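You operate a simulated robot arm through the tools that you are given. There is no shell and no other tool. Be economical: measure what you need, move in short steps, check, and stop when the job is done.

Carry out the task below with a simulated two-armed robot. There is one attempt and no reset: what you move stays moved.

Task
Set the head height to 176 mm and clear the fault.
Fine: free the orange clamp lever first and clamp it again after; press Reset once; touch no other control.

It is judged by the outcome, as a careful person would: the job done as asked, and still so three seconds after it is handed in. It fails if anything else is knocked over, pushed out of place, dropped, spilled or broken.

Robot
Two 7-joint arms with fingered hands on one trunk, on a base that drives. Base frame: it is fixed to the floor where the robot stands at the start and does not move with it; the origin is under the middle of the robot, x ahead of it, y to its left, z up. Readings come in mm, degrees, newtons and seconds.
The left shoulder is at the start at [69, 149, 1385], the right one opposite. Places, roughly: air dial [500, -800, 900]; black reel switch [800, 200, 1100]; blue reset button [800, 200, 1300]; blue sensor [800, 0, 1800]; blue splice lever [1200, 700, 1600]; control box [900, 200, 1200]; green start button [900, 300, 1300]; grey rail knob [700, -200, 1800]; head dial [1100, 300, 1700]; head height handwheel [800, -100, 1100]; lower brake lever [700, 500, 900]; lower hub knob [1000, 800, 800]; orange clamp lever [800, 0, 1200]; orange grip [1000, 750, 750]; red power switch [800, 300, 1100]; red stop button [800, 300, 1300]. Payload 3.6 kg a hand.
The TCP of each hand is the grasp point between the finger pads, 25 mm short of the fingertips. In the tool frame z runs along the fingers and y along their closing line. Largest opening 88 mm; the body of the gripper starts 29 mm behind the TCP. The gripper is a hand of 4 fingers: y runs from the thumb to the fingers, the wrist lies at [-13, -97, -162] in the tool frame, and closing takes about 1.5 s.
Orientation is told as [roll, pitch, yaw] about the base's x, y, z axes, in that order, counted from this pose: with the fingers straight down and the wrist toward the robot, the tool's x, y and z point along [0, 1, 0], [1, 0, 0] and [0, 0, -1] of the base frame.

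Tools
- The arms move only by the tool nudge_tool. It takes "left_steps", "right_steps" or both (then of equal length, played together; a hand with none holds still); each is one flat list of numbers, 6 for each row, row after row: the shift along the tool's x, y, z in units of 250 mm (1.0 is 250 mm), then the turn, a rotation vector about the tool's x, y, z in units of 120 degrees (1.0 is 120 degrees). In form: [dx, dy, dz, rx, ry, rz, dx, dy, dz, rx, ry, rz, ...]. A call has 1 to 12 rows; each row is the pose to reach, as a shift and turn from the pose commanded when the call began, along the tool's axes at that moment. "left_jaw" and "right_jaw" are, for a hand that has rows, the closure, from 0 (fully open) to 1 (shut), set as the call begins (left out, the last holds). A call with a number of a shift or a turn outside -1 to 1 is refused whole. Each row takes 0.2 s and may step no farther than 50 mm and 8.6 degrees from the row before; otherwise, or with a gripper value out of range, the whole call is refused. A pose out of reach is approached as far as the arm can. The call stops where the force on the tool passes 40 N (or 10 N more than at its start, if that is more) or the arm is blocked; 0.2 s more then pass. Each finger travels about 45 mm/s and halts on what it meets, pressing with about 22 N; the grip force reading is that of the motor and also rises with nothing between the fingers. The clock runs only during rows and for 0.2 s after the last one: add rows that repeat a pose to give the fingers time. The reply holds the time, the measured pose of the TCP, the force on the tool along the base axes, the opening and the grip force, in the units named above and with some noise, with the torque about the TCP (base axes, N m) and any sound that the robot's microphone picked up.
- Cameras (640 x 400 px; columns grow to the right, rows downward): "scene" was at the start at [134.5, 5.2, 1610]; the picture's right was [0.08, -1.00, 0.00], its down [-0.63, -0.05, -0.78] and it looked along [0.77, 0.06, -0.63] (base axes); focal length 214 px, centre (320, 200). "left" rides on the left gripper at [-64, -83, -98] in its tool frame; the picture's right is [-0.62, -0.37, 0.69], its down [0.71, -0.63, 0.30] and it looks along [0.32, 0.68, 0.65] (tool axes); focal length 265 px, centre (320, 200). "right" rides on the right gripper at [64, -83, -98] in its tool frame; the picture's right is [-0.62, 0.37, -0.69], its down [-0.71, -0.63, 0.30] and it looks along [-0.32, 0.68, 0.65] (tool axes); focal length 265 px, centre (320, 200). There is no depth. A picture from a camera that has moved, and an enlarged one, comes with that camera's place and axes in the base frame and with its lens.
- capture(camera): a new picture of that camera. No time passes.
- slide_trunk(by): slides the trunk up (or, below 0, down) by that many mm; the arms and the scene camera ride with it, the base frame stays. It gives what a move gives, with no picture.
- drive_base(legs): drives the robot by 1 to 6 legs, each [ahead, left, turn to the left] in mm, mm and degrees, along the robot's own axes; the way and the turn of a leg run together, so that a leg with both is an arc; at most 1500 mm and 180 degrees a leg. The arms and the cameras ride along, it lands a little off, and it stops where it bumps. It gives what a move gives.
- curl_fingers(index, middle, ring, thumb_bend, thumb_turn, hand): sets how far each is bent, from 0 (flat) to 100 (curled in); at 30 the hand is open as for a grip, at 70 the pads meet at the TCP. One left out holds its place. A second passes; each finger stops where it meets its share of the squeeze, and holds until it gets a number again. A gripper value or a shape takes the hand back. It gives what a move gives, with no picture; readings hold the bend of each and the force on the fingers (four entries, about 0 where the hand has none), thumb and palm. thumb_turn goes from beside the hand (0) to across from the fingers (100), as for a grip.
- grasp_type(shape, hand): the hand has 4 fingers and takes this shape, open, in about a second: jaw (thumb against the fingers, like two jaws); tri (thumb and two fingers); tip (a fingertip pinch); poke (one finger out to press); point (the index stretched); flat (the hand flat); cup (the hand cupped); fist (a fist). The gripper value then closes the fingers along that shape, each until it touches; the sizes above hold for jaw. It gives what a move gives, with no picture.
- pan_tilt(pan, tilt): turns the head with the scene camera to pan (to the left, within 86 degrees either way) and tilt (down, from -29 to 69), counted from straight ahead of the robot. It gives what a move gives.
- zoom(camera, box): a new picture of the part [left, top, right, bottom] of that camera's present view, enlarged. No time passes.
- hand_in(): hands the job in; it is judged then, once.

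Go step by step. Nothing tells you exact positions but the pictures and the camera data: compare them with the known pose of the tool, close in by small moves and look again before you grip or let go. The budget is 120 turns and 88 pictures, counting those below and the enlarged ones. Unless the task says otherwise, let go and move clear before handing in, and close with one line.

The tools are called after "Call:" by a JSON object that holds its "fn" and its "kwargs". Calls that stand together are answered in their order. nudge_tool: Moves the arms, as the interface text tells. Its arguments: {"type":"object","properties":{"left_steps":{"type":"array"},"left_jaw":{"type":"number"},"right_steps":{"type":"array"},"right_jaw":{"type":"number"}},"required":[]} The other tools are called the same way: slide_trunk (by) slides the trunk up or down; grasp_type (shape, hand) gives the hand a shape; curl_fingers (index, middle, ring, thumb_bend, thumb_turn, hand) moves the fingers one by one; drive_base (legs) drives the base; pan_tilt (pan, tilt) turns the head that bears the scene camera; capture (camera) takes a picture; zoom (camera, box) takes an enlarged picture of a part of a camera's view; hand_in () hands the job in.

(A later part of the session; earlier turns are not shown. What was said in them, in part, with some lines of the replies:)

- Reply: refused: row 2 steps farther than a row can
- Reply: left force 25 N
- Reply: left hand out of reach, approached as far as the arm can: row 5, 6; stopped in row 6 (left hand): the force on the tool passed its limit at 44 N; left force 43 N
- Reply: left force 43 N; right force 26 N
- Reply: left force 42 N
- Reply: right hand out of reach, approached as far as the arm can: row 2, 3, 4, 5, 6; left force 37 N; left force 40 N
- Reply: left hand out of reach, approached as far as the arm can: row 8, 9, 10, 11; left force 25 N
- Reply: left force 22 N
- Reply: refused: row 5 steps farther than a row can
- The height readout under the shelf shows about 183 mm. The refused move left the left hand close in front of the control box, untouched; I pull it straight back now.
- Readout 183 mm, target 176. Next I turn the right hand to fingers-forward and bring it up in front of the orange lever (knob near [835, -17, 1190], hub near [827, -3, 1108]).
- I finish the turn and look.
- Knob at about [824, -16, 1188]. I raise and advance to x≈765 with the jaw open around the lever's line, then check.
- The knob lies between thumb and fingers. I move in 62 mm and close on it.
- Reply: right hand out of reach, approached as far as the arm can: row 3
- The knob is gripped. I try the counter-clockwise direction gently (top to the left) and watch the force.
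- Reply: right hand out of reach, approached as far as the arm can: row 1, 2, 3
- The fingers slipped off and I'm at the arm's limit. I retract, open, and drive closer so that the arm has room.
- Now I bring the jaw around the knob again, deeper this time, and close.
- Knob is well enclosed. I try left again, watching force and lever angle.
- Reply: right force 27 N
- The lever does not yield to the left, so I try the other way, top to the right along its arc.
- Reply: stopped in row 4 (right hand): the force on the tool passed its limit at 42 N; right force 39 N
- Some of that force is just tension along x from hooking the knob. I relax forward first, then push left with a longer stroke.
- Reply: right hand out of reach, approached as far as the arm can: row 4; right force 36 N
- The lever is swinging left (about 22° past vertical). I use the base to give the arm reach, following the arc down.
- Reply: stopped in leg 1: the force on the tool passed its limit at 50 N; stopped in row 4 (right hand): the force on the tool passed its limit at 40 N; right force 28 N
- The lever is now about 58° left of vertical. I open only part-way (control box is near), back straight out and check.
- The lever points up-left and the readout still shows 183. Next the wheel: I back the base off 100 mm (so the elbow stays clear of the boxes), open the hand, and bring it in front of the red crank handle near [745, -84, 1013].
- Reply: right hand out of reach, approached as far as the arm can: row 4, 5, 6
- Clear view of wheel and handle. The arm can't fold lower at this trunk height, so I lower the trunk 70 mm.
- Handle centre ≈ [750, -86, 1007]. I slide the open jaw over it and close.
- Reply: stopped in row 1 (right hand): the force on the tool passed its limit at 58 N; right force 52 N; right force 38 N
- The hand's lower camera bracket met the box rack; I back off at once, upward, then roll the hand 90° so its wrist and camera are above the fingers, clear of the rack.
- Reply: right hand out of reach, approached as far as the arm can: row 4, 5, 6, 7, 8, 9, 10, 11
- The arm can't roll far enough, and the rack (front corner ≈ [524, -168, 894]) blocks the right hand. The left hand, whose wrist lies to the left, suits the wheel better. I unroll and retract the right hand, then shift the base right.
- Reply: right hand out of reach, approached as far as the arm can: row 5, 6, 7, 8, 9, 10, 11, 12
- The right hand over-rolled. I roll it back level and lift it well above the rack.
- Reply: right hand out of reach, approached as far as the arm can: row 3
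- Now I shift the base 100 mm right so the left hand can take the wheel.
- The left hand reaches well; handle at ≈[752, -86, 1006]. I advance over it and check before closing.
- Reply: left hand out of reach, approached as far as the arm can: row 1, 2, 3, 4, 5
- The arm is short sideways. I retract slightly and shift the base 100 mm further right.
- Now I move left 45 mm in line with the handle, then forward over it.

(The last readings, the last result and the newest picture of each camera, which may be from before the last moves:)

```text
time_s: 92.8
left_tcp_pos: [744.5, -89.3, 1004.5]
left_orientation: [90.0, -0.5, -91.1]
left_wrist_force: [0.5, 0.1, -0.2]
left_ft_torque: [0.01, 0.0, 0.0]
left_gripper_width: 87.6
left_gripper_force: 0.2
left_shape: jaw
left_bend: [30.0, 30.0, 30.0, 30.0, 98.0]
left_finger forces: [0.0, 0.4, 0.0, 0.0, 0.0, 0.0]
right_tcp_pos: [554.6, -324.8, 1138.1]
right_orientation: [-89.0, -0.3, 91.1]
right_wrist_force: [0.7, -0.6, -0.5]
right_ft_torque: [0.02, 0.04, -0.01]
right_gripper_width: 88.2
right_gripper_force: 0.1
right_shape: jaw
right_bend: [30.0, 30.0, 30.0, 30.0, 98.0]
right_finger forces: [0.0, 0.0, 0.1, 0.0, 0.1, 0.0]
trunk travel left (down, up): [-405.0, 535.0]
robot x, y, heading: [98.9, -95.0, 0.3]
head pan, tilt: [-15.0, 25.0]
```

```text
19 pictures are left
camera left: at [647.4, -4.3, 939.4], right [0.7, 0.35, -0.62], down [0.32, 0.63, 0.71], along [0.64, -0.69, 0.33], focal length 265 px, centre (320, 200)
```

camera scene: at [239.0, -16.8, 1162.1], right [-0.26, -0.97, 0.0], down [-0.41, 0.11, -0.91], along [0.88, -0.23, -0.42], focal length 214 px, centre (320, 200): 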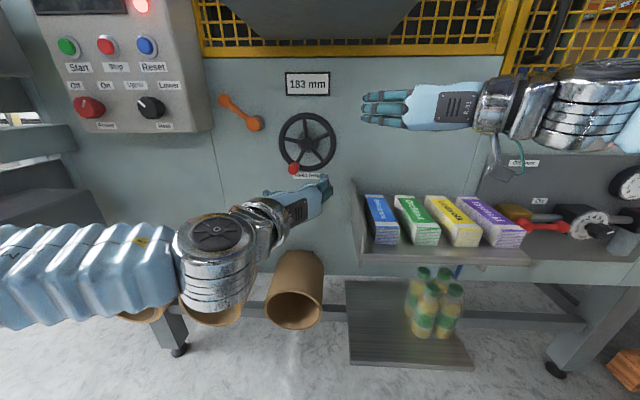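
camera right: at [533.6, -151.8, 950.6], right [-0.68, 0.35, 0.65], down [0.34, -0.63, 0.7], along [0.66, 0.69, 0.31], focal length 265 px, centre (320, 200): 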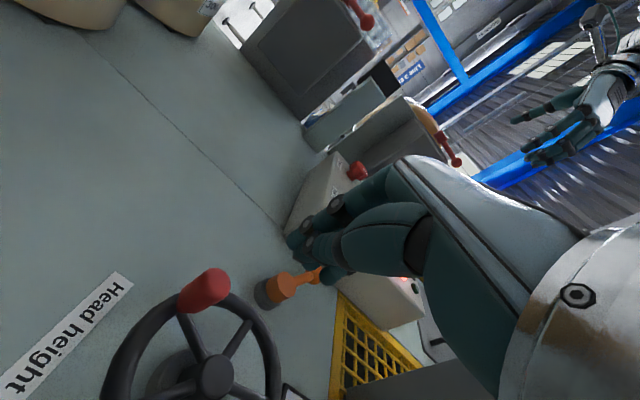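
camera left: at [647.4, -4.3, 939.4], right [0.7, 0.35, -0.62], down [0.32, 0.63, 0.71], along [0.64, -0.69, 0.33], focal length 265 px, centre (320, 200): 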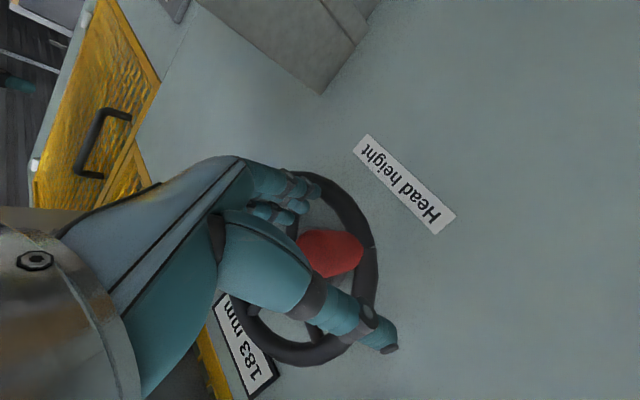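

Handle is in the jaw. I close and make a small clockwise trial (about 30°).

Call:
{"fn": "nudge_tool", "kwargs": {"left_steps": [0, 0, 0, 0, 0, 0, 0, 0, 0, 0, 0, 0, 0, 0, 0, 0, 0, 0, 0, 0, 0, 0, 0, 0, 0, 0, 0, 0, 0, 0, 0, 0, 0, 0, 0, 0], "left_jaw": 1}}

Call:
{"fn": "nudge_tool", "kwargs": {"left_steps": [0.02, -0.028, 0, 0, 0, 0, 0.048, -0.048, 0, 0, 0, 0, 0.078, -0.066, 0, 0, 0, 0, 0.108, -0.08, 0, 0, 0, 0]}}

Call:
{"fn": "capture", "kwargs": {"camera": "left"}}

```text
time_s: 94.2
left_tcp_pos: [744.9, -89.3, 1004.9]
left_orientation: [90.0, -0.4, -91.0]
left_wrist_force: [1.1, 2.1, -0.2]
left_ft_torque: [0.01, 0.03, -0.14]
left_gripper_width: 19.9
left_gripper_force: 22.0
left_shape: jaw
left_bend: [73.0, 60.0, 66.0, 75.0, 100.0]
left_finger forces: [11.6, 6.1, 0.0, 0.1, 19.5, 0.0]
right_tcp_pos: [555.6, -326.1, 1138.9]
right_orientation: [-89.0, -0.3, 91.0]
right_wrist_force: [0.5, 0.0, -0.2]
right_ft_torque: [0.01, -0.02, -0.02]
right_gripper_width: 88.0
right_gripper_force: 0.1
right_shape: jaw
right_bend: [30.0, 30.0, 30.0, 30.0, 98.0]
right_finger forces: [0.1, 0.0, 0.1, 0.1, 0.0, 0.0]
trunk travel left (down, up): [-405.0, 535.0]
robot x, y, heading: [106.2, -92.7, 0.3]
head pan, tilt: [-15.0, 25.0]
```

```text
time_s: 95.2
left_tcp_pos: [750.7, -66.1, 1028.5]
left_orientation: [89.6, -0.5, -91.0]
left_wrist_force: [14.2, 3.2, -10.8]
left_ft_torque: [0.27, 0.31, -0.15]
left_gripper_width: 19.2
left_gripper_force: 22.0
left_shape: jaw
left_bend: [73.0, 60.0, 66.0, 74.0, 100.0]
left_finger forces: [16.1, 5.2, 0.1, 0.0, 21.3, 0.1]
right_tcp_pos: [558.9, -324.7, 1136.9]
right_orientation: [-88.7, -0.3, 91.0]
right_wrist_force: [0.0, -0.2, 0.5]
right_ft_torque: [0.0, 0.03, 0.0]
right_gripper_width: 88.0
right_gripper_force: 0.1
right_shape: jaw
right_bend: [30.0, 30.0, 30.0, 30.0, 98.0]
right_finger forces: [0.1, 0.1, 0.0, 0.0, 0.0, 0.0]
trunk travel left (down, up): [-405.0, 535.0]
robot x, y, heading: [101.1, -93.9, 0.1]
head pan, tilt: [-15.0, 25.0]
```

```text
18 pictures are left
camera left: at [652.3, 18.2, 963.2], right [0.7, 0.35, -0.63], down [0.32, 0.63, 0.71], along [0.64, -0.69, 0.33], focal length 265 px, centre (320, 200)
```

left: 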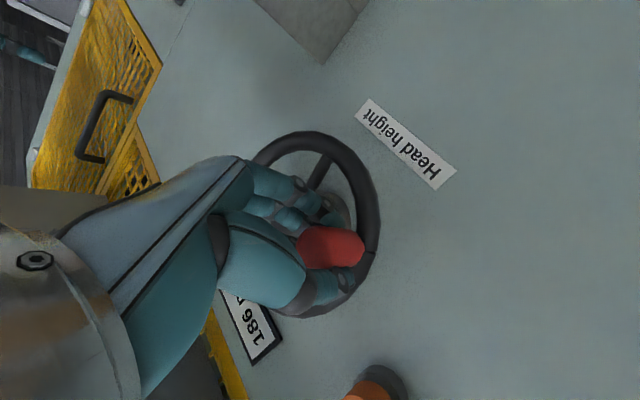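

Clockwise raises the reading: 186 now (about 9.5° per mm). So I turn counter-clockwise along the circle, back through the start and on by about 50°, then read.

Call:
{"fn": "nudge_tool", "kwargs": {"left_steps": [-0.043, 0.021, 0.02, 0, 0, 0, -0.077, 0.05, 0.02, 0, 0, 0, -0.106, 0.084, 0.02, 0, 0, 0, -0.128, 0.123, 0.02, 0, 0, 0, -0.143, 0.164, 0.02, 0, 0, 0, -0.151, 0.208, 0.02, 0, 0, 0, -0.151, 0.253, 0.02, 0, 0, 0, -0.143, 0.297, 0.02, 0, 0, 0]}}

Call:
{"fn": "capture", "kwargs": {"camera": "left"}}

```text
time_s: 97.0
left_tcp_pos: [736.1, -118.9, 998.9]
left_orientation: [90.2, -0.4, -91.0]
left_wrist_force: [8.9, 3.0, 10.9]
left_ft_torque: [-0.24, -0.31, -0.23]
left_gripper_width: 20.4
left_gripper_force: 22.0
left_shape: jaw
left_bend: [74.0, 62.0, 66.0, 75.0, 97.0]
left_finger forces: [12.2, 11.7, 0.1, 0.0, 22.4, 0.2]
left hand out of reach, approached as far as the arm can: row 6, 7, 8
right_tcp_pos: [554.9, -325.3, 1138.5]
right_orientation: [-89.0, -0.2, 91.0]
right_wrist_force: [0.0, 0.6, 0.4]
right_ft_torque: [-0.03, 0.0, -0.03]
right_gripper_width: 88.1
right_gripper_force: 0.1
right_shape: jaw
right_bend: [30.0, 30.0, 30.0, 30.0, 98.0]
right_finger forces: [0.0, 0.0, 0.0, 0.0, 0.0, 0.0]
trunk travel left (down, up): [-405.0, 535.0]
robot x, y, heading: [101.9, -96.6, -0.2]
head pan, tilt: [-15.0, 25.0]
```

```text
17 pictures are left
camera left: at [638.9, -34.9, 931.7], right [0.7, 0.35, -0.62], down [0.31, 0.63, 0.71], along [0.64, -0.69, 0.33], focal length 265 px, centre (320, 200)
```

left: 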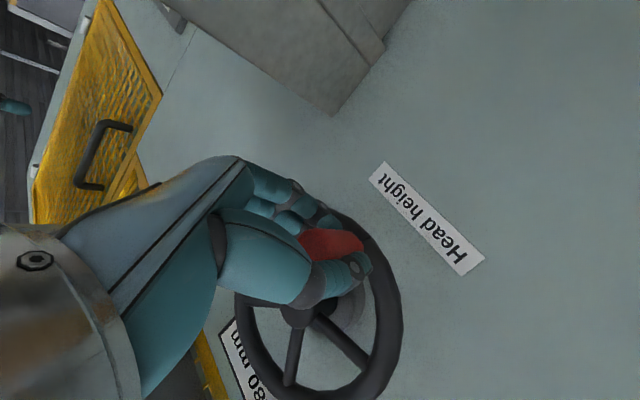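

Reading is 180 now. The arm is at its limit, so I let the base carry the hand about 28 mm further right along the bottom of the circle.

Call:
{"fn": "drive_base", "kwargs": {"legs": [[0, -28, 0]]}}

Call:
{"fn": "pan_tilt", "kwargs": {"pan": 10, "tilt": 10}}

Call:
{"fn": "capture", "kwargs": {"camera": "scene"}}

```text
time_s: 98.1
left_tcp_pos: [732.1, -154.6, 992.4]
left_orientation: [89.7, -0.2, -91.6]
left_wrist_force: [-6.4, -5.1, -11.3]
left_ft_torque: [-0.05, -0.1, -0.09]
left_gripper_width: 16.4
left_gripper_force: 22.0
left_shape: jaw
left_bend: [74.0, 73.0, 71.0, 84.0, 98.0]
left_finger forces: [0.0, 4.4, 3.0, 0.1, 9.9, 0.1]
right_tcp_pos: [554.1, -354.6, 1138.4]
right_orientation: [-89.2, -0.5, 91.2]
right_wrist_force: [0.4, 0.2, -0.3]
right_ft_torque: [-0.01, 0.04, -0.01]
right_gripper_width: 88.2
right_gripper_force: 0.1
right_shape: jaw
right_bend: [30.0, 30.0, 30.0, 30.0, 98.0]
right_finger forces: [0.0, 0.1, 0.1, 0.0, 0.0, 0.0]
trunk travel left (down, up): [-405.0, 535.0]
robot x, y, heading: [97.9, -123.4, 0.3]
head pan, tilt: [-15.0, 25.0]
```

```text
time_s: 99.0
left_tcp_pos: [733.9, -150.4, 991.8]
left_orientation: [89.7, -0.3, -91.7]
left_wrist_force: [-3.9, -1.9, -7.9]
left_ft_torque: [-0.05, -0.12, -0.08]
left_gripper_width: 16.0
left_gripper_force: 21.5
left_shape: jaw
left_bend: [74.0, 73.0, 71.0, 83.0, 99.0]
left_finger forces: [0.0, 3.6, 2.8, 0.0, 8.8, 0.0]
right_tcp_pos: [555.4, -354.6, 1138.1]
right_orientation: [-89.0, -0.4, 91.0]
right_wrist_force: [-0.8, 0.1, -0.4]
right_ft_torque: [-0.02, 0.02, -0.01]
right_gripper_width: 87.8
right_gripper_force: 0.0
right_shape: jaw
right_bend: [30.0, 30.0, 30.0, 30.0, 98.0]
right_finger forces: [0.0, 0.0, 0.1, 0.0, 0.1, 0.0]
trunk travel left (down, up): [-405.0, 535.0]
robot x, y, heading: [102.2, -126.1, 0.2]
head pan, tilt: [10.0, 10.0]
```

```text
16 pictures are left
camera scene: at [242.9, -109.5, 1186.2], right [0.17, -0.98, 0.0], down [-0.17, -0.03, -0.98], along [0.97, 0.17, -0.17], focal length 214 px, centre (320, 200)
```

scene: 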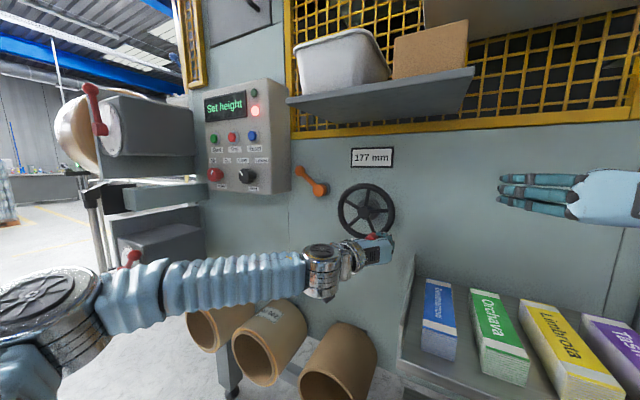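

Reads 177. One more mm: about 10 mm further around, rising slightly.

Call:
{"fn": "nudge_tool", "kwargs": {"left_steps": [0.012, 0.012, 0, 0, 0, 0, 0.024, 0.026, 0, 0, 0, 0, 0.034, 0.038, 0, 0, 0, 0]}}

Call:
{"fn": "zoom", "kwargs": {"camera": "scene", "box": [290, 135, 430, 275]}}

```text
time_s: 99.8
left_tcp_pos: [730.8, -156.3, 998.2]
left_orientation: [89.5, -0.2, -91.9]
left_wrist_force: [-2.1, -8.4, -17.5]
left_ft_torque: [-0.14, -0.1, -0.04]
left_gripper_width: 15.4
left_gripper_force: 22.4
left_shape: jaw
left_bend: [74.0, 62.0, 71.0, 84.0, 97.0]
left_finger forces: [0.0, 5.0, 1.1, 0.1, 14.7, 0.0]
left hand out of reach, approached as far as the arm can: row 2, 3
right_tcp_pos: [556.8, -355.3, 1136.6]
right_orientation: [-88.9, -0.5, 91.0]
right_wrist_force: [-0.1, -0.2, 0.8]
right_ft_torque: [0.02, -0.01, 0.0]
right_gripper_width: 87.7
right_gripper_force: 0.1
right_shape: jaw
right_bend: [30.0, 30.0, 30.0, 30.0, 98.0]
right_finger forces: [0.0, 0.1, 0.1, 0.0, 0.0, 0.1]
trunk travel left (down, up): [-405.0, 535.0]
robot x, y, heading: [103.2, -123.1, 0.1]
head pan, tilt: [10.0, 10.0]
```

```text
2.86 times, centred on (360, 205) of scene
camera zoom: at [244.8, -110.9, 1186.0], right [0.18, -0.98, 0.0], down [-0.17, -0.03, -0.98], along [0.97, 0.17, -0.18], focal length 613 px, centre (206, 186)
```

zoom: 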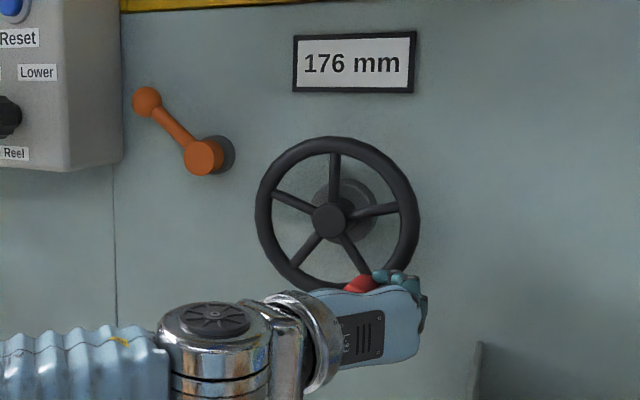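

The readout says 176 mm. I open the hand gently and check it holds.

Call:
{"fn": "nudge_tool", "kwargs": {"left_steps": [0, 0, 0, 0, 0, 0, 0, 0, 0, 0, 0, 0, 0, 0, 0, 0, 0, 0, 0, 0, 0, 0, 0, 0, 0, 0, 0, 0, 0, 0, 0, 0, 0, 0, 0, 0, 0, 0, 0, 0, 0, 0], "left_jaw": 0}}

Call:
{"fn": "nudge_tool", "kwargs": {"left_steps": [0, 0, -0.1, 0, 0, 0, 0, 0, -0.2, 0, 0, 0, 0, 0, -0.3, 0, 0, 0, 0, 0, -0.4, 0, 0, 0]}}

Call:
{"fn": "zoom", "kwargs": {"camera": "scene", "box": [190, 75, 410, 265]}}

```text
time_s: 101.4
left_tcp_pos: [731.3, -154.6, 1002.2]
left_orientation: [89.7, -0.3, -91.6]
left_wrist_force: [-0.3, -0.5, 0.1]
left_ft_torque: [0.02, -0.01, 0.01]
left_gripper_width: 87.6
left_gripper_force: 0.0
left_shape: jaw
left_bend: [30.0, 30.0, 30.0, 30.0, 98.0]
left_finger forces: [0.0, 0.1, 0.0, 0.0, 0.0, 0.1]
right_tcp_pos: [554.6, -353.4, 1140.0]
right_orientation: [-89.0, -0.4, 91.1]
right_wrist_force: [0.1, 0.3, -0.5]
right_ft_torque: [-0.01, 0.02, 0.0]
right_gripper_width: 87.9
right_gripper_force: 0.1
right_shape: jaw
right_bend: [30.0, 30.0, 30.0, 30.0, 98.0]
right_finger forces: [0.1, 0.0, 0.0, 0.0, 0.0, 0.0]
trunk travel left (down, up): [-405.0, 535.0]
robot x, y, heading: [101.0, -123.9, 0.1]
head pan, tilt: [10.0, 10.0]
```

```text
time_s: 102.4
left_tcp_pos: [628.7, -152.2, 1003.1]
left_orientation: [89.9, -0.4, -91.6]
left_wrist_force: [0.2, -0.3, 0.0]
left_ft_torque: [-0.01, -0.03, 0.02]
left_gripper_width: 87.8
left_gripper_force: 0.0
left_shape: jaw
left_bend: [30.0, 30.0, 30.0, 30.0, 98.0]
left_finger forces: [0.0, 0.0, 0.0, 0.0, 0.1, 0.1]
right_tcp_pos: [553.3, -353.8, 1138.5]
right_orientation: [-89.1, -0.4, 91.0]
right_wrist_force: [0.4, 0.0, -0.2]
right_ft_torque: [0.0, -0.03, 0.01]
right_gripper_width: 87.9
right_gripper_force: 0.0
right_shape: jaw
right_bend: [30.0, 30.0, 30.0, 30.0, 98.0]
right_finger forces: [0.0, 0.1, 0.0, 0.0, 0.0, 0.1]
trunk travel left (down, up): [-405.0, 535.0]
robot x, y, heading: [102.9, -124.8, 0.1]
head pan, tilt: [10.0, 10.0]
```

```text
2.11 times, centred on (300, 170) of scene
camera zoom: at [241.4, -109.1, 1186.6], right [0.18, -0.98, 0.0], down [-0.17, -0.03, -0.98], along [0.97, 0.17, -0.17], focal length 452 px, centre (362, 263)
```

zoom: 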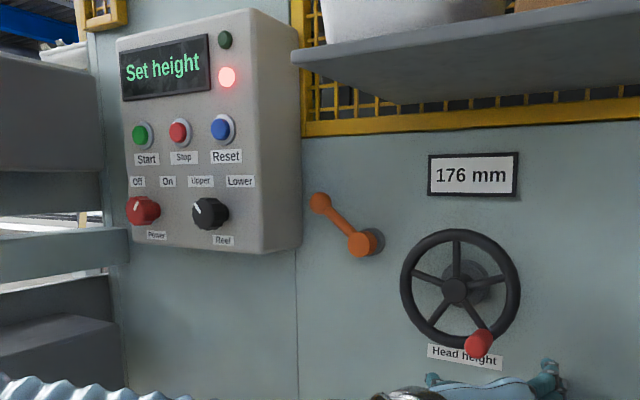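

176 mm holds. Now to clamp again: knob now near [826, 50, 1161], close to the control box. I move the left hand in front of it, rolled about 43° so thumb comes from lower-left and fingers upper-right.

Call:
{"fn": "nudge_tool", "kwargs": {"left_steps": [0.1, -0.1, 0, 0, 0, -0.045, 0.2, -0.22, 0, 0, 0, -0.09, 0.3, -0.34, 0, 0, 0, -0.135, 0.4, -0.46, 0, 0, 0, -0.18, 0.5, -0.58, 0, 0, 0, -0.225, 0.6, -0.7, 0, 0, 0, -0.27, 0.632, -0.788, 0, 0, 0, -0.315, 0.632, -0.788, 0, 0, 0, -0.358], "left_jaw": 0.35}}

Call:
{"fn": "drive_base", "kwargs": {"legs": [[60, 0, 0]]}}

Call:
{"fn": "capture", "kwargs": {"camera": "left"}}

Call:
{"fn": "capture", "kwargs": {"camera": "scene"}}

```text
time_s: 104.2
left_tcp_pos: [636.7, 46.8, 1160.4]
left_orientation: [89.5, -43.5, -91.2]
left_wrist_force: [0.8, -0.3, 0.2]
left_ft_torque: [-0.02, 0.0, 0.0]
left_gripper_width: 57.5
left_gripper_force: 0.0
left_shape: jaw
left_bend: [28.0, 39.0, 35.0, 61.0, 100.0]
left_finger forces: [0.1, 0.0, 0.0, 0.0, 0.0, 0.1]
right_tcp_pos: [555.3, -354.4, 1139.0]
right_orientation: [-89.1, -0.4, 91.1]
right_wrist_force: [-0.1, 0.4, -0.1]
right_ft_torque: [0.0, -0.01, 0.0]
right_gripper_width: 87.9
right_gripper_force: 0.0
right_shape: jaw
right_bend: [30.0, 30.0, 30.0, 30.0, 98.0]
right_finger forces: [0.1, 0.0, 0.0, 0.1, 0.0, 0.0]
trunk travel left (down, up): [-405.0, 535.0]
robot x, y, heading: [103.1, -124.7, 0.2]
head pan, tilt: [10.0, 10.0]
```

```text
time_s: 105.6
left_tcp_pos: [696.2, 47.1, 1160.2]
left_orientation: [89.6, -43.4, -91.3]
left_wrist_force: [-0.4, -0.4, 0.3]
left_ft_torque: [-0.01, -0.04, -0.01]
left_gripper_width: 57.3
left_gripper_force: 0.0
left_shape: jaw
left_bend: [28.0, 39.0, 35.0, 61.0, 100.0]
left_finger forces: [0.1, 0.0, 0.0, 0.0, 0.1, 0.0]
right_tcp_pos: [615.6, -352.9, 1138.4]
right_orientation: [-89.1, -0.3, 90.9]
right_wrist_force: [1.1, 1.2, 0.5]
right_ft_torque: [0.0, -0.02, 0.03]
right_gripper_width: 87.7
right_gripper_force: 0.0
right_shape: jaw
right_bend: [30.0, 30.0, 30.0, 30.0, 98.0]
right_finger forces: [0.1, 0.0, 0.0, 0.0, 0.1, 0.1]
trunk travel left (down, up): [-405.0, 535.0]
robot x, y, heading: [164.8, -124.5, 0.1]
head pan, tilt: [10.0, 10.0]
```

```text
13 pictures are left
camera left: at [596.6, 65.1, 1055.4], right [0.68, -0.18, -0.71], down [0.33, 0.94, 0.09], along [0.65, -0.29, 0.7], focal length 265 px, centre (320, 200)
```

left: 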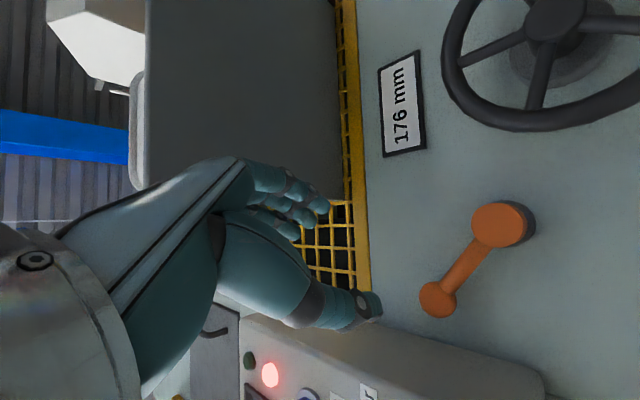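

```text
12 pictures are left
camera scene: at [306.4, -108.9, 1186.4], right [0.18, -0.98, 0.0], down [-0.17, -0.03, -0.98], along [0.97, 0.17, -0.17], focal length 214 px, centre (320, 200)
```

scene: 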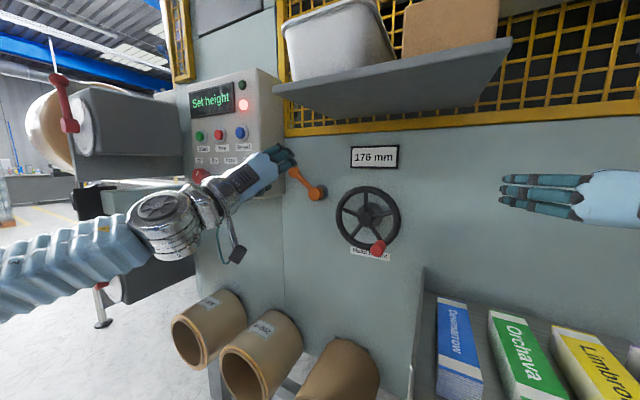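

Knob ≈ [826, 56, 1156]. I narrow the jaw a little and move in over it.

Call:
{"fn": "nudge_tool", "kwargs": {"left_steps": [0.02, -0.04, 0.1, 0, 0, 0, 0.02, -0.036, 0.2, 0, 0, 0, 0.02, -0.036, 0.3, 0, 0, 0, 0.02, -0.036, 0.4, 0, 0, 0, 0.02, -0.036, 0.5, 0, 0, 0], "left_jaw": 0.45}}

Call:
{"fn": "capture", "kwargs": {"camera": "left"}}

```text
time_s: 106.8
left_tcp_pos: [820.8, 53.5, 1157.6]
left_orientation: [89.6, -43.2, -91.3]
left_wrist_force: [-0.7, -0.1, -0.3]
left_ft_torque: [0.0, -0.02, 0.01]
left_gripper_width: 48.8
left_gripper_force: 0.0
left_shape: jaw
left_bend: [74.0, 42.0, 39.0, 67.0, 100.0]
left_finger forces: [0.1, 0.0, 0.1, 0.0, 0.0, 0.0]
right_tcp_pos: [614.7, -352.9, 1138.7]
right_orientation: [-89.1, -0.4, 91.0]
right_wrist_force: [0.7, -0.4, -0.2]
right_ft_torque: [0.03, 0.01, 0.0]
right_gripper_width: 87.9
right_gripper_force: 0.0
right_shape: jaw
right_bend: [30.0, 30.0, 30.0, 30.0, 98.0]
right_finger forces: [0.0, 0.0, 0.1, 0.0, 0.1, 0.0]
trunk travel left (down, up): [-405.0, 535.0]
robot x, y, heading: [162.4, -126.0, 0.5]
head pan, tilt: [10.0, 10.0]
```

```text
11 pictures are left
camera left: at [722.1, 71.9, 1052.5], right [0.68, -0.18, -0.71], down [0.33, 0.94, 0.09], along [0.65, -0.29, 0.7], focal length 265 px, centre (320, 200)
```

left: 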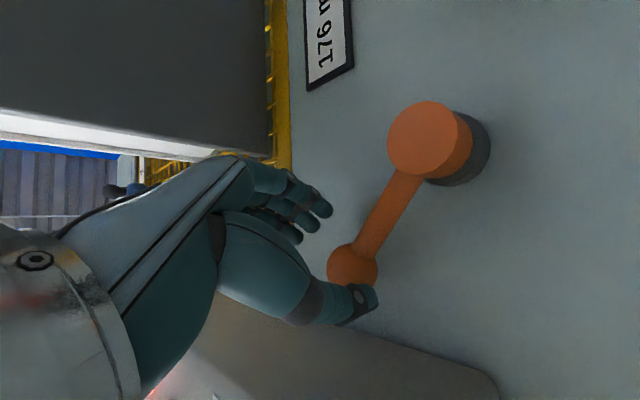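

The knob is between thumb and fingers. I go 8 mm deeper, 5 mm lower, and close.

Call:
{"fn": "nudge_tool", "kwargs": {"left_steps": [-0.015, -0.014, 0.03, 0, 0, 0]}}

Call:
{"fn": "nudge_tool", "kwargs": {"left_steps": [0, 0, 0, 0, 0, 0, 0, 0, 0, 0, 0, 0, 0, 0, 0, 0, 0, 0, 0, 0, 0, 0, 0, 0, 0, 0, 0, 0, 0, 0], "left_jaw": 1}}

```text
time_s: 107.2
left_tcp_pos: [829.5, 53.5, 1151.1]
left_orientation: [89.6, -43.5, -91.2]
left_wrist_force: [0.2, 0.4, 0.5]
left_ft_torque: [0.01, 0.01, 0.01]
left_gripper_width: 48.6
left_gripper_force: 0.1
left_shape: jaw
left_bend: [74.0, 42.0, 39.0, 67.0, 100.0]
left_finger forces: [0.0, 0.0, 0.1, 0.0, 0.0, 0.0]
right_tcp_pos: [615.1, -353.9, 1138.7]
right_orientation: [-89.0, -0.5, 91.1]
right_wrist_force: [0.3, -0.1, -0.2]
right_ft_torque: [0.0, -0.04, 0.01]
right_gripper_width: 87.9
right_gripper_force: 0.1
right_shape: jaw
right_bend: [30.0, 30.0, 30.0, 30.0, 98.0]
right_finger forces: [0.0, 0.0, 0.1, 0.0, 0.0, 0.0]
trunk travel left (down, up): [-405.0, 535.0]
robot x, y, heading: [164.8, -123.7, 0.0]
head pan, tilt: [10.0, 10.0]
```

```text
time_s: 108.4
left_tcp_pos: [826.1, 51.2, 1153.2]
left_orientation: [89.8, -43.3, -91.5]
left_wrist_force: [-8.8, -2.6, -2.4]
left_ft_torque: [0.08, 0.1, -0.06]
left_gripper_width: 13.4
left_gripper_force: 22.3
left_shape: jaw
left_bend: [71.0, 60.0, 69.0, 80.0, 98.0]
left_finger forces: [8.9, 4.9, 2.5, 0.1, 21.7, 0.1]
right_tcp_pos: [611.4, -354.5, 1138.9]
right_orientation: [-89.2, -0.5, 91.0]
right_wrist_force: [-0.3, 0.3, 1.0]
right_ft_torque: [0.0, -0.01, -0.02]
right_gripper_width: 87.7
right_gripper_force: 0.0
right_shape: jaw
right_bend: [30.0, 30.0, 30.0, 30.0, 98.0]
right_finger forces: [0.1, 0.0, 0.0, 0.1, 0.1, 0.1]
trunk travel left (down, up): [-405.0, 535.0]
robot x, y, heading: [162.2, -126.4, 0.0]
head pan, tilt: [10.0, 10.0]
```

Gripped. I swing the lever back along its arc to the right, turning the hand with it, toward its original stop.

Call:
{"fn": "nudge_tool", "kwargs": {"left_steps": [0.001, 0.04, 0, 0, 0, 0.05, -0.003, 0.08, 0, 0, 0, 0.11, -0.012, 0.119, 0, 0, 0, 0.17, -0.027, 0.156, 0, 0, 0, 0.23, -0.047, 0.191, 0, 0, 0, 0.29, -0.072, 0.222, 0, 0, 0, 0.34, -0.1, 0.25, 0, 0, 0, 0.36, -0.121, 0.266, 0, 0, 0, 0.36, -0.144, 0.28, 0, 0, 0, 0.36]}}

Call:
{"fn": "capture", "kwargs": {"camera": "left"}}

```text
time_s: 109.3
left_tcp_pos: [819.2, 26.2, 1172.7]
left_orientation: [89.8, -21.3, -91.9]
left_wrist_force: [-27.9, 6.3, -8.0]
left_ft_torque: [0.15, 0.28, 0.24]
left_gripper_width: 14.6
left_gripper_force: 22.0
left_shape: jaw
left_bend: [72.0, 73.0, 71.0, 79.0, 97.0]
left_finger forces: [10.7, 5.6, 4.3, 0.1, 33.2, 0.0]
right_tcp_pos: [608.5, -351.3, 1141.2]
right_orientation: [-89.3, -0.2, 91.0]
right_wrist_force: [0.3, 1.1, -0.5]
right_ft_torque: [0.0, 0.03, 0.02]
right_gripper_width: 87.9
right_gripper_force: 0.1
right_shape: jaw
right_bend: [30.0, 30.0, 30.0, 30.0, 98.0]
right_finger forces: [0.1, 0.0, 0.0, 0.0, 0.1, 0.1]
trunk travel left (down, up): [-405.0, 535.0]
robot x, y, heading: [164.5, -126.3, 0.2]
head pan, tilt: [10.0, 10.0]
stopped in row 4 (left hand): the force on the tool passed its limit at 42 N (the readings are from after the stop); the commanded pose is now the measured one
```

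```text
10 pictures are left
camera left: at [722.3, 84.1, 1082.2], right [0.69, 0.09, -0.71], down [0.34, 0.83, 0.44], along [0.64, -0.54, 0.55], focal length 265 px, centre (320, 200)
```

left: 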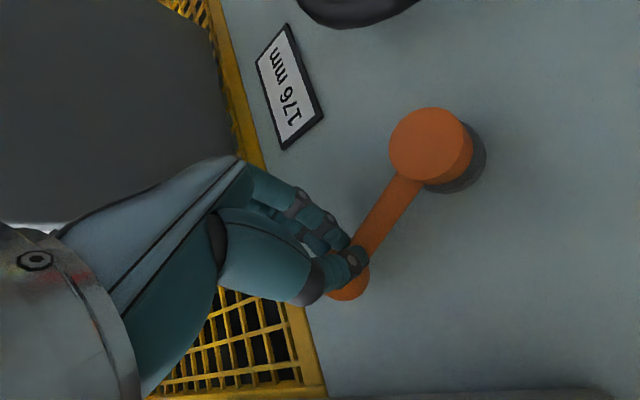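

It moves (about halfway); the stop came from pressing inward. I ease back 8 mm in depth and continue the arc.

Call:
{"fn": "nudge_tool", "kwargs": {"left_steps": [0, 0, -0.03, 0, 0, 0, 0, 0.04, -0.03, 0, 0, 0.04, -0.008, 0.08, -0.03, 0, 0, 0.08, -0.02, 0.118, -0.03, 0, 0, 0.12, -0.038, 0.154, -0.03, 0, 0, 0.16, -0.055, 0.178, -0.03, 0, 0, 0.18, -0.075, 0.202, -0.03, 0, 0, 0.18]}}

Call:
{"fn": "capture", "kwargs": {"camera": "left"}}

```text
time_s: 110.5
left_tcp_pos: [809.4, -10.0, 1176.4]
left_orientation: [89.7, -3.1, -92.1]
left_wrist_force: [-32.7, 11.7, -9.4]
left_ft_torque: [0.17, 0.19, 0.52]
left_gripper_width: 14.4
left_gripper_force: 22.6
left_shape: jaw
left_bend: [73.0, 73.0, 70.0, 77.0, 99.0]
left_finger forces: [9.8, 6.3, 4.7, 0.1, 34.8, 0.0]
right_tcp_pos: [606.1, -350.2, 1142.3]
right_orientation: [-89.4, -0.2, 90.9]
right_wrist_force: [-0.7, -0.9, -0.2]
right_ft_torque: [0.02, 0.01, 0.01]
right_gripper_width: 87.8
right_gripper_force: 0.1
right_shape: jaw
right_bend: [30.0, 30.0, 30.0, 30.0, 98.0]
right_finger forces: [0.1, 0.0, 0.0, 0.0, 0.0, 0.1]
trunk travel left (down, up): [-405.0, 535.0]
robot x, y, heading: [163.5, -125.9, 0.2]
head pan, tilt: [10.0, 10.0]
stopped in row 6 (left hand): the force on the tool passed its limit at 42 N (the readings are from after the stop); the commanded pose is now the measured one
```

```text
9 pictures are left
camera left: at [712.4, 73.8, 1108.6], right [0.7, 0.31, -0.64], down [0.33, 0.65, 0.68], along [0.63, -0.69, 0.36], focal length 265 px, centre (320, 200)
```

left: 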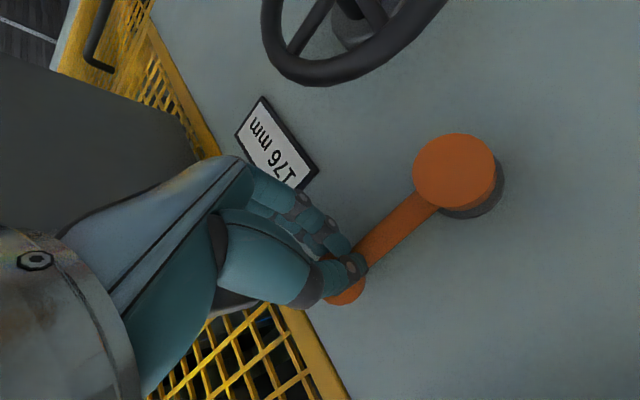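

Nearly back (about -6° of the original -10°). I ease depth again and push the last bit to the right.

Call:
{"fn": "nudge_tool", "kwargs": {"left_steps": [0, 0.02, -0.03, 0, 0, 0, -0.006, 0.05, -0.03, 0, 0, 0, -0.012, 0.08, -0.03, 0, 0, 0, -0.02, 0.11, -0.03, 0, 0, 0]}}

Call:
{"fn": "capture", "kwargs": {"camera": "left"}}

```text
time_s: 111.5
left_tcp_pos: [803.9, -27.2, 1174.7]
left_orientation: [89.9, -3.7, -91.6]
left_wrist_force: [-25.5, 30.3, -2.9]
left_ft_torque: [0.08, 0.12, 1.16]
left_gripper_width: 14.8
left_gripper_force: 22.1
left_shape: jaw
left_bend: [73.0, 73.0, 70.0, 74.0, 100.0]
left_finger forces: [0.1, 0.0, 0.4, 0.0, 40.5, 0.0]
right_tcp_pos: [607.9, -344.5, 1142.3]
right_orientation: [-89.4, 0.1, 91.0]
right_wrist_force: [0.0, 0.0, -0.7]
right_ft_torque: [0.01, 0.01, -0.01]
right_gripper_width: 87.9
right_gripper_force: 0.0
right_shape: jaw
right_bend: [30.0, 30.0, 30.0, 30.0, 98.0]
right_finger forces: [0.0, 0.0, 0.0, 0.0, 0.1, 0.0]
trunk travel left (down, up): [-405.0, 535.0]
robot x, y, heading: [163.8, -122.4, 0.2]
head pan, tilt: [10.0, 10.0]
```

```text
8 pictures are left
camera left: at [707.2, 54.3, 1104.5], right [0.7, 0.31, -0.64], down [0.33, 0.66, 0.67], along [0.64, -0.68, 0.36], focal length 265 px, centre (320, 200)
```

left: 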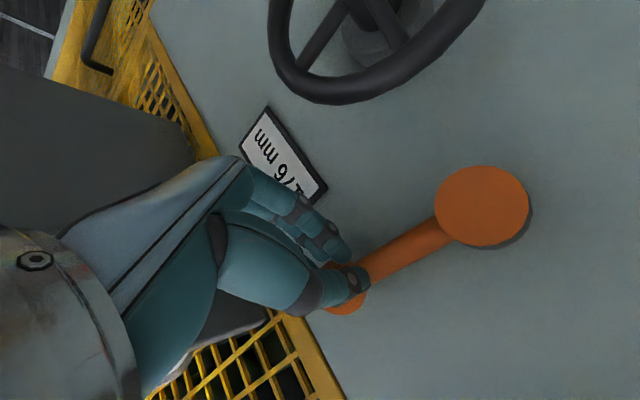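

The lever is against its stop (30 N sideways). I release, back out and verify lever and readout.

Call:
{"fn": "nudge_tool", "kwargs": {"left_steps": [0, -0.04, 0, 0, 0, 0, 0, -0.04, 0, 0, 0, 0, 0, -0.04, 0, 0, 0, 0, 0, -0.04, 0, 0, 0, 0, 0, -0.04, 0, 0, 0, 0, 0, -0.04, 0, 0, 0, 0, 0, -0.04, 0, 0, 0, 0], "left_jaw": 0}}

Call:
{"fn": "nudge_tool", "kwargs": {"left_steps": [0, 0, -0.15, 0, 0, 0, 0, 0, -0.3, 0, 0, 0, 0, 0, -0.45, 0, 0, 0, 0, 0, -0.6, 0, 0, 0, 0, -0.15, -0.65, 0, 0, 0, 0, -0.3, -0.65, 0, 0, 0, 0, -0.45, -0.65, 0, 0, 0]}}

Call:
{"fn": "zoom", "kwargs": {"camera": "scene", "box": [180, 65, 420, 275]}}

```text
time_s: 113.1
left_tcp_pos: [810.1, -28.8, 1169.3]
left_orientation: [89.4, -2.9, -92.0]
left_wrist_force: [0.0, 0.5, -0.1]
left_ft_torque: [0.0, 0.02, -0.02]
left_gripper_width: 87.6
left_gripper_force: 0.1
left_shape: jaw
left_bend: [30.0, 30.0, 30.0, 30.0, 98.0]
left_finger forces: [0.1, 0.0, 0.0, 0.1, 0.0, 0.1]
right_tcp_pos: [614.5, -352.7, 1139.4]
right_orientation: [-89.2, -0.2, 91.1]
right_wrist_force: [0.3, 1.3, 0.1]
right_ft_torque: [0.0, -0.01, -0.02]
right_gripper_width: 87.9
right_gripper_force: 0.0
right_shape: jaw
right_bend: [30.0, 30.0, 30.0, 30.0, 98.0]
right_finger forces: [0.0, 0.0, 0.0, 0.0, 0.0, 0.0]
trunk travel left (down, up): [-405.0, 535.0]
robot x, y, heading: [165.3, -124.2, 0.1]
head pan, tilt: [10.0, 10.0]
```

```text
time_s: 114.7
left_tcp_pos: [650.3, 88.5, 1165.5]
left_orientation: [89.5, -2.9, -92.0]
left_wrist_force: [0.4, 0.2, 0.1]
left_ft_torque: [0.0, 0.0, -0.02]
left_gripper_width: 87.8
left_gripper_force: 0.0
left_shape: jaw
left_bend: [30.0, 30.0, 30.0, 30.0, 98.0]
left_finger forces: [0.0, 0.0, 0.0, 0.0, 0.0, 0.0]
right_tcp_pos: [614.1, -351.7, 1139.0]
right_orientation: [-89.1, -0.3, 91.0]
right_wrist_force: [-0.5, 0.2, -0.5]
right_ft_torque: [0.02, -0.02, 0.03]
right_gripper_width: 88.0
right_gripper_force: 0.0
right_shape: jaw
right_bend: [30.0, 30.0, 30.0, 30.0, 98.0]
right_finger forces: [0.1, 0.1, 0.0, 0.1, 0.1, 0.0]
trunk travel left (down, up): [-405.0, 535.0]
robot x, y, heading: [161.7, -120.7, -0.0]
head pan, tilt: [10.0, 10.0]
```

```text
1.90 times, centred on (300, 170) of scene
camera zoom: at [305.7, -107.1, 1186.4], right [0.18, -0.98, 0.0], down [-0.17, -0.03, -0.98], along [0.97, 0.17, -0.17], focal length 408 px, centre (358, 257)
```

zoom: 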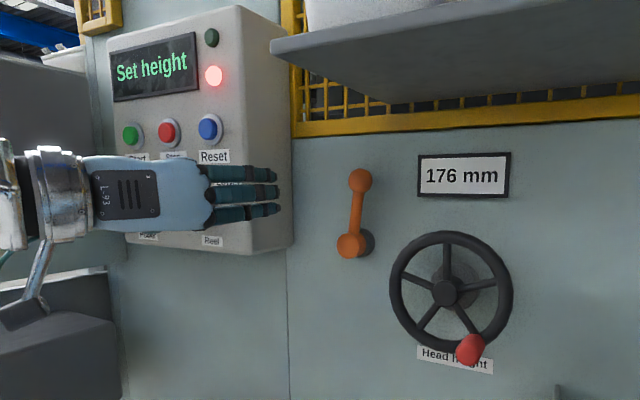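

Lever is back as at first and the readout holds 176. Now Reset: the button is at ≈[809, 181, 1261]. I raise the left hand in front of it and shape it to poke.

Call:
{"fn": "nudge_tool", "kwargs": {"left_steps": [0.1, -0.09, 0, 0, 0, 0, 0.2, -0.18, 0, 0, 0, 0, 0.3, -0.27, 0, 0, 0, 0, 0.38, -0.37, 0, 0, 0, 0]}}

Call:
{"fn": "grasp_type", "kwargs": {"hand": "left", "shape": "poke"}}

Call:
{"fn": "capture", "kwargs": {"camera": "left"}}

Call:
{"fn": "zoom", "kwargs": {"camera": "scene", "box": [130, 60, 330, 220]}}

```text
time_s: 115.7
left_tcp_pos: [654.8, 185.2, 1256.3]
left_orientation: [89.3, -2.7, -92.0]
left_wrist_force: [0.2, -0.1, 0.1]
left_ft_torque: [0.0, -0.03, -0.01]
left_gripper_width: 87.4
left_gripper_force: 0.0
left_shape: jaw
left_bend: [30.0, 30.0, 30.0, 30.0, 98.0]
left_finger forces: [0.0, 0.1, 0.1, 0.0, 0.0, 0.1]
right_tcp_pos: [614.2, -352.8, 1139.6]
right_orientation: [-89.1, -0.4, 91.0]
right_wrist_force: [0.3, -0.3, 0.5]
right_ft_torque: [0.03, 0.01, -0.03]
right_gripper_width: 87.7
right_gripper_force: 0.0
right_shape: jaw
right_bend: [30.0, 30.0, 30.0, 30.0, 98.0]
right_finger forces: [0.1, 0.0, 0.0, 0.0, 0.0, 0.0]
trunk travel left (down, up): [-405.0, 535.0]
robot x, y, heading: [165.2, -120.6, 0.1]
head pan, tilt: [10.0, 10.0]
```

```text
time_s: 116.6
left_tcp_pos: [654.6, 184.2, 1256.2]
left_orientation: [89.3, -2.9, -91.9]
left_wrist_force: [-0.5, 0.1, -0.8]
left_ft_torque: [0.02, -0.01, 0.0]
left_gripper_width: 0.0
left_gripper_force: 0.0
left_shape: poke
left_bend: [70.0, 70.0, 99.0, 100.0, 100.0]
left_finger forces: [0.1, 0.1, 0.0, 0.0, 0.1, 0.1]
right_tcp_pos: [614.6, -352.6, 1138.4]
right_orientation: [-89.1, -0.3, 91.0]
right_wrist_force: [-0.6, 0.0, -0.2]
right_ft_torque: [0.01, -0.02, -0.01]
right_gripper_width: 88.0
right_gripper_force: 0.1
right_shape: jaw
right_bend: [30.0, 30.0, 30.0, 30.0, 98.0]
right_finger forces: [0.1, 0.0, 0.1, 0.0, 0.0, 0.0]
trunk travel left (down, up): [-405.0, 535.0]
robot x, y, heading: [167.8, -123.4, 0.0]
head pan, tilt: [10.0, 10.0]
```

```text
6 pictures are left
camera left: at [558.2, 268.2, 1187.8], right [0.7, 0.31, -0.65], down [0.33, 0.65, 0.68], along [0.63, -0.69, 0.35], focal length 265 px, centre (320, 200)
```

left: 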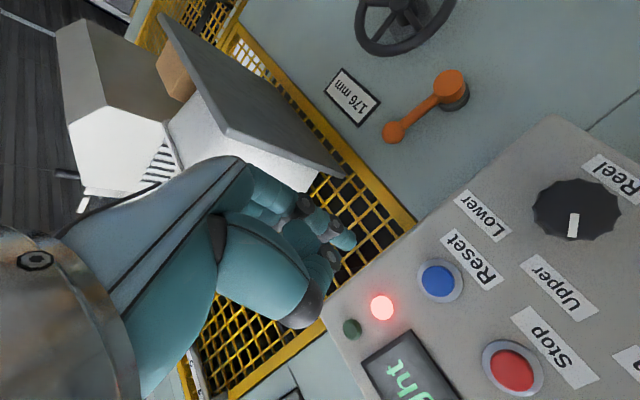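

```text
2.50 times, centred on (230, 140) of scene
camera zoom: at [305.6, -108.4, 1186.4], right [0.18, -0.98, 0.0], down [-0.17, -0.03, -0.98], along [0.97, 0.17, -0.17], focal length 536 px, centre (545, 350)
```

zoom: 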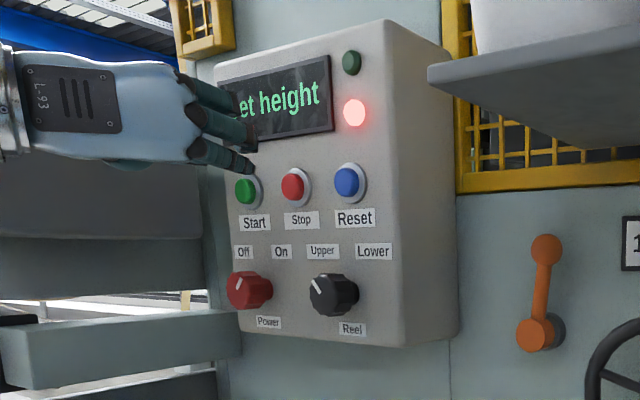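

I curl the other fingers fully so only the index leads, and approach to about 25 mm from the blue button to check aim.

Call:
{"fn": "curl_fingers", "kwargs": {"hand": "left", "index": 62, "middle": 100, "ring": 100}}

Call:
{"fn": "nudge_tool", "kwargs": {"left_steps": [0.04, 0, 0.1, 0, 0, 0, 0.04, 0, 0.2, 0, 0, 0, 0.04, 0, 0.3, 0, 0, 0, 0.04, 0, 0.36, 0, 0, 0]}}

Call:
{"fn": "capture", "kwargs": {"camera": "left"}}

Call:
{"fn": "zoom", "kwargs": {"camera": "scene", "box": [190, 90, 290, 170]}}

```text
time_s: 117.6
left_tcp_pos: [655.4, 184.8, 1256.4]
left_orientation: [89.3, -2.9, -91.8]
left_wrist_force: [-0.6, -0.1, 0.1]
left_ft_torque: [-0.02, 0.03, 0.0]
left_gripper_width: 28.5
left_gripper_force: 0.1
left_shape: fingers
left_bend: [62.0, 100.0, 100.0, 100.0, 100.0]
left_finger forces: [0.0, 0.0, 0.1, 0.0, 0.0, 0.0]
right_tcp_pos: [613.4, -353.8, 1138.0]
right_orientation: [-89.1, -0.2, 91.1]
right_wrist_force: [0.6, 0.5, -0.2]
right_ft_torque: [0.0, 0.0, -0.01]
right_gripper_width: 87.7
right_gripper_force: 0.1
right_shape: jaw
right_bend: [30.0, 30.0, 30.0, 30.0, 98.0]
right_finger forces: [0.0, 0.0, 0.0, 0.0, 0.0, 0.0]
trunk travel left (down, up): [-405.0, 535.0]
robot x, y, heading: [163.6, -122.0, 0.2]
head pan, tilt: [10.0, 10.0]
```

```text
time_s: 118.6
left_tcp_pos: [745.7, 181.9, 1265.3]
left_orientation: [89.4, -2.8, -91.9]
left_wrist_force: [0.1, -0.1, -0.2]
left_ft_torque: [0.02, -0.04, 0.03]
left_gripper_width: 28.7
left_gripper_force: 0.1
left_shape: fingers
left_bend: [62.0, 100.0, 100.0, 100.0, 100.0]
left_finger forces: [0.1, 0.0, 0.0, 0.1, 0.1, 0.0]
right_tcp_pos: [613.8, -353.0, 1138.5]
right_orientation: [-89.1, -0.4, 91.0]
right_wrist_force: [0.7, 0.3, 0.3]
right_ft_torque: [-0.02, 0.0, -0.01]
right_gripper_width: 88.1
right_gripper_force: 0.1
right_shape: jaw
right_bend: [30.0, 30.0, 30.0, 30.0, 98.0]
right_finger forces: [0.1, 0.1, 0.0, 0.0, 0.0, 0.1]
trunk travel left (down, up): [-405.0, 535.0]
robot x, y, heading: [162.0, -120.8, 0.2]
head pan, tilt: [10.0, 10.0]
```

```text
4 pictures are left
camera left: at [648.7, 265.7, 1196.5], right [0.7, 0.31, -0.65], down [0.34, 0.65, 0.68], along [0.63, -0.69, 0.35], focal length 265 px, centre (320, 200)
```

left: 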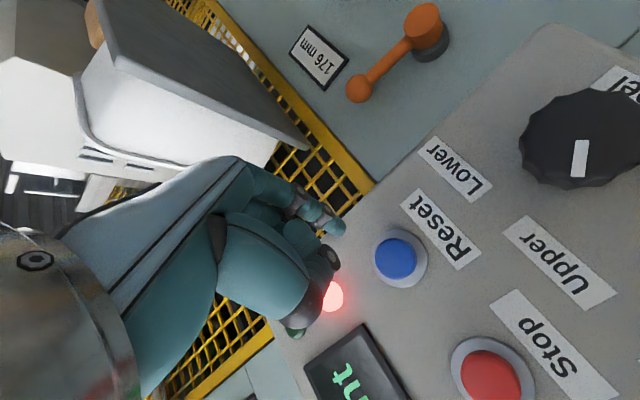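

```text
5.00 times, centred on (240, 130) of scene
camera zoom: at [306.1, -108.7, 1186.3], right [0.18, -0.98, 0.0], down [-0.17, -0.03, -0.98], along [0.97, 0.17, -0.17], focal length 1072 px, centre (720, 550)
```

zoom: 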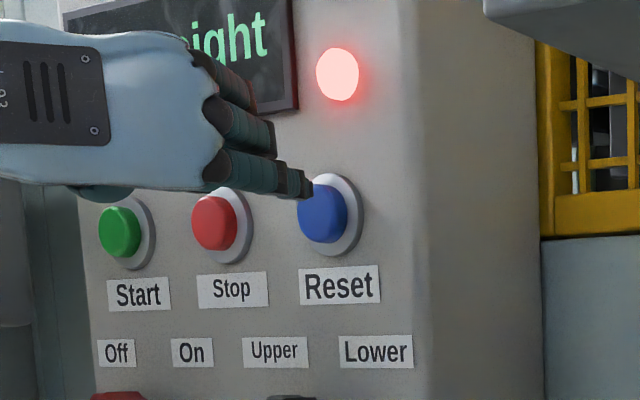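

The tip is 42 mm short, 18 mm right and about 6 mm above the button centre. I shift to centre and press once.

Call:
{"fn": "nudge_tool", "kwargs": {"left_steps": [-0.026, -0.075, 0, 0, 0, 0, -0.026, -0.077, 0.08, 0, 0, 0, -0.026, -0.078, 0.14, 0, 0, 0, -0.026, -0.078, 0.17, 0, 0, 0, -0.026, -0.078, 0.195, 0, 0, 0]}}

Call:
{"fn": "zoom", "kwargs": {"camera": "scene", "box": [180, 75, 290, 170]}}

```text
time_s: 119.8
left_tcp_pos: [790.2, 201.7, 1259.6]
left_orientation: [89.6, -2.9, -92.0]
left_wrist_force: [-11.1, 1.4, 0.2]
left_ft_torque: [0.01, 0.1, -0.12]
left_gripper_width: 26.2
left_gripper_force: 5.8
left_shape: fingers
left_bend: [66.0, 100.0, 100.0, 100.0, 100.0]
left_finger forces: [11.4, 0.0, 0.0, 0.1, 0.0, 0.0]
right_tcp_pos: [611.2, -351.4, 1140.2]
right_orientation: [-89.4, -0.2, 91.0]
right_wrist_force: [0.2, -0.5, 0.0]
right_ft_torque: [0.03, -0.03, -0.02]
right_gripper_width: 88.0
right_gripper_force: 0.0
right_shape: jaw
right_bend: [30.0, 30.0, 30.0, 30.0, 98.0]
right_finger forces: [0.0, 0.0, 0.1, 0.0, 0.1, 0.0]
trunk travel left (down, up): [-405.0, 535.0]
robot x, y, heading: [166.0, -128.7, -0.0]
head pan, tilt: [10.0, 10.0]
heard: click
```

```text
4.21 times, centred on (235, 122) of scene
camera zoom: at [302.5, -108.3, 1186.8], right [0.18, -0.98, 0.0], down [-0.17, -0.03, -0.99], along [0.97, 0.17, -0.17], focal length 903 px, centre (678, 526)
```

zoom: 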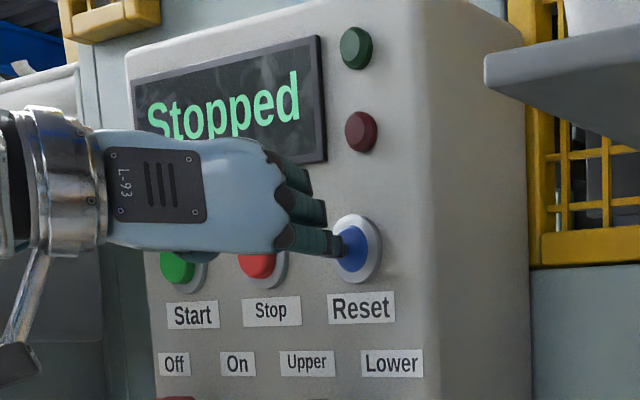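

A click was heard, the display reads "Stopped" and the red fault lamp is out. I pull straight back and take a final look.

Call:
{"fn": "nudge_tool", "kwargs": {"left_steps": [0, 0, -0.1, 0, 0, 0, 0, 0, -0.25, 0, 0, 0, 0, 0, -0.4, 0, 0, 0, 0, 0, -0.55, 0, 0, 0, 0, 0, -0.7, 0, 0, 0]}}

Call:
{"fn": "drive_base", "kwargs": {"legs": [[-150, 0, 0]]}}

Call:
{"fn": "capture", "kwargs": {"camera": "scene"}}

Call:
{"fn": "zoom", "kwargs": {"camera": "scene", "box": [190, 80, 430, 270]}}

```text
time_s: 121.0
left_tcp_pos: [616.9, 206.4, 1260.1]
left_orientation: [89.4, -2.9, -91.9]
left_wrist_force: [0.0, 0.5, -0.4]
left_ft_torque: [-0.02, 0.02, -0.04]
left_gripper_width: 28.3
left_gripper_force: 0.0
left_shape: fingers
left_bend: [62.0, 100.0, 100.0, 100.0, 100.0]
left_finger forces: [0.1, 0.0, 0.1, 0.0, 0.0, 0.0]
right_tcp_pos: [612.9, -353.9, 1139.7]
right_orientation: [-89.1, -0.4, 91.0]
right_wrist_force: [0.1, 0.9, 0.4]
right_ft_torque: [0.01, 0.02, 0.01]
right_gripper_width: 87.9
right_gripper_force: 0.0
right_shape: jaw
right_bend: [30.0, 30.0, 30.0, 30.0, 98.0]
right_finger forces: [0.0, 0.0, 0.1, 0.0, 0.0, 0.0]
trunk travel left (down, up): [-405.0, 535.0]
robot x, y, heading: [165.1, -122.9, 0.2]
head pan, tilt: [10.0, 10.0]
```

```text
time_s: 123.6
left_tcp_pos: [471.2, 204.2, 1259.2]
left_orientation: [89.3, -3.0, -92.0]
left_wrist_force: [0.4, -0.8, 0.2]
left_ft_torque: [0.0, -0.02, -0.01]
left_gripper_width: 28.4
left_gripper_force: 0.1
left_shape: fingers
left_bend: [62.0, 100.0, 100.0, 100.0, 100.0]
left_finger forces: [0.0, 0.1, 0.0, 0.0, 0.1, 0.0]
right_tcp_pos: [465.6, -354.6, 1139.0]
right_orientation: [-89.0, -0.4, 91.0]
right_wrist_force: [-0.2, 0.3, 0.1]
right_ft_torque: [0.02, -0.01, 0.0]
right_gripper_width: 88.1
right_gripper_force: 0.1
right_shape: jaw
right_bend: [30.0, 30.0, 30.0, 30.0, 98.0]
right_finger forces: [0.0, 0.0, 0.0, 0.0, 0.0, 0.0]
trunk travel left (down, up): [-405.0, 535.0]
robot x, y, heading: [15.0, -124.4, 0.3]
head pan, tilt: [10.0, 10.0]
```

```text
1 pictures are left
camera scene: at [154.6, -109.7, 1186.4], right [0.17, -0.98, 0.0], down [-0.17, -0.03, -0.98], along [0.97, 0.17, -0.17], focal length 214 px, centre (320, 200)
```

scene: 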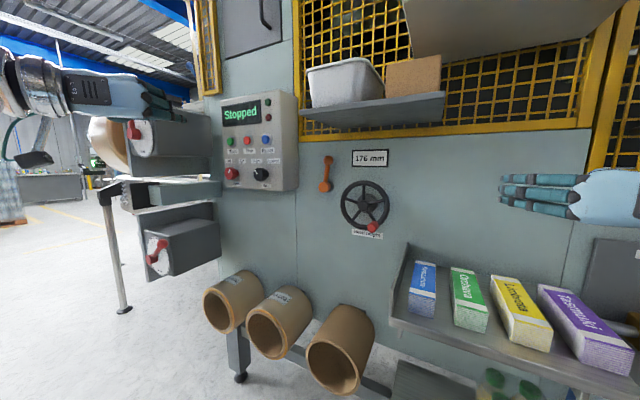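

```text
2.11 times, centred on (310, 175) of scene
camera zoom: at [154.6, -109.7, 1186.4], right [0.17, -0.98, 0.0], down [-0.17, -0.03, -0.98], along [0.97, 0.17, -0.17], focal length 452 px, centre (341, 253)
```

zoom: 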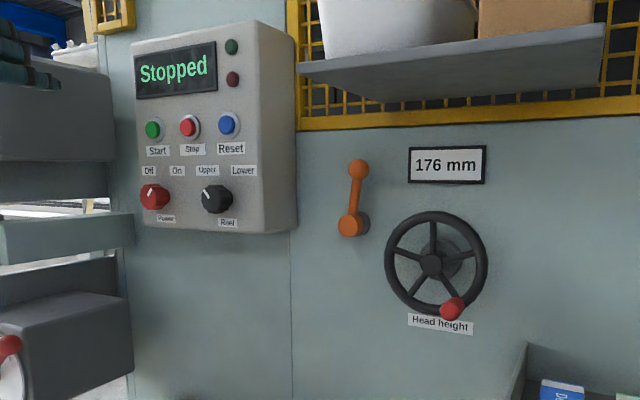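

Everything is as wanted: 176 mm, clamp lever back in its clamped position, fault lamp out, door shut, goods in place. I hand in.

Call:
{"fn": "hand_in", "kwargs": {}}

```text
The job is handed in.
```

The head height reads 176 mm, the orange lever is clamped again, and one press of Reset cleared the fault: the display shows "Stopped" and the red lamp is out. While looking for the height readout I opened the head-air door and shut it again. My right hand also brushed the cabinet and the box rack, but nothing looks moved and I touched no other control.
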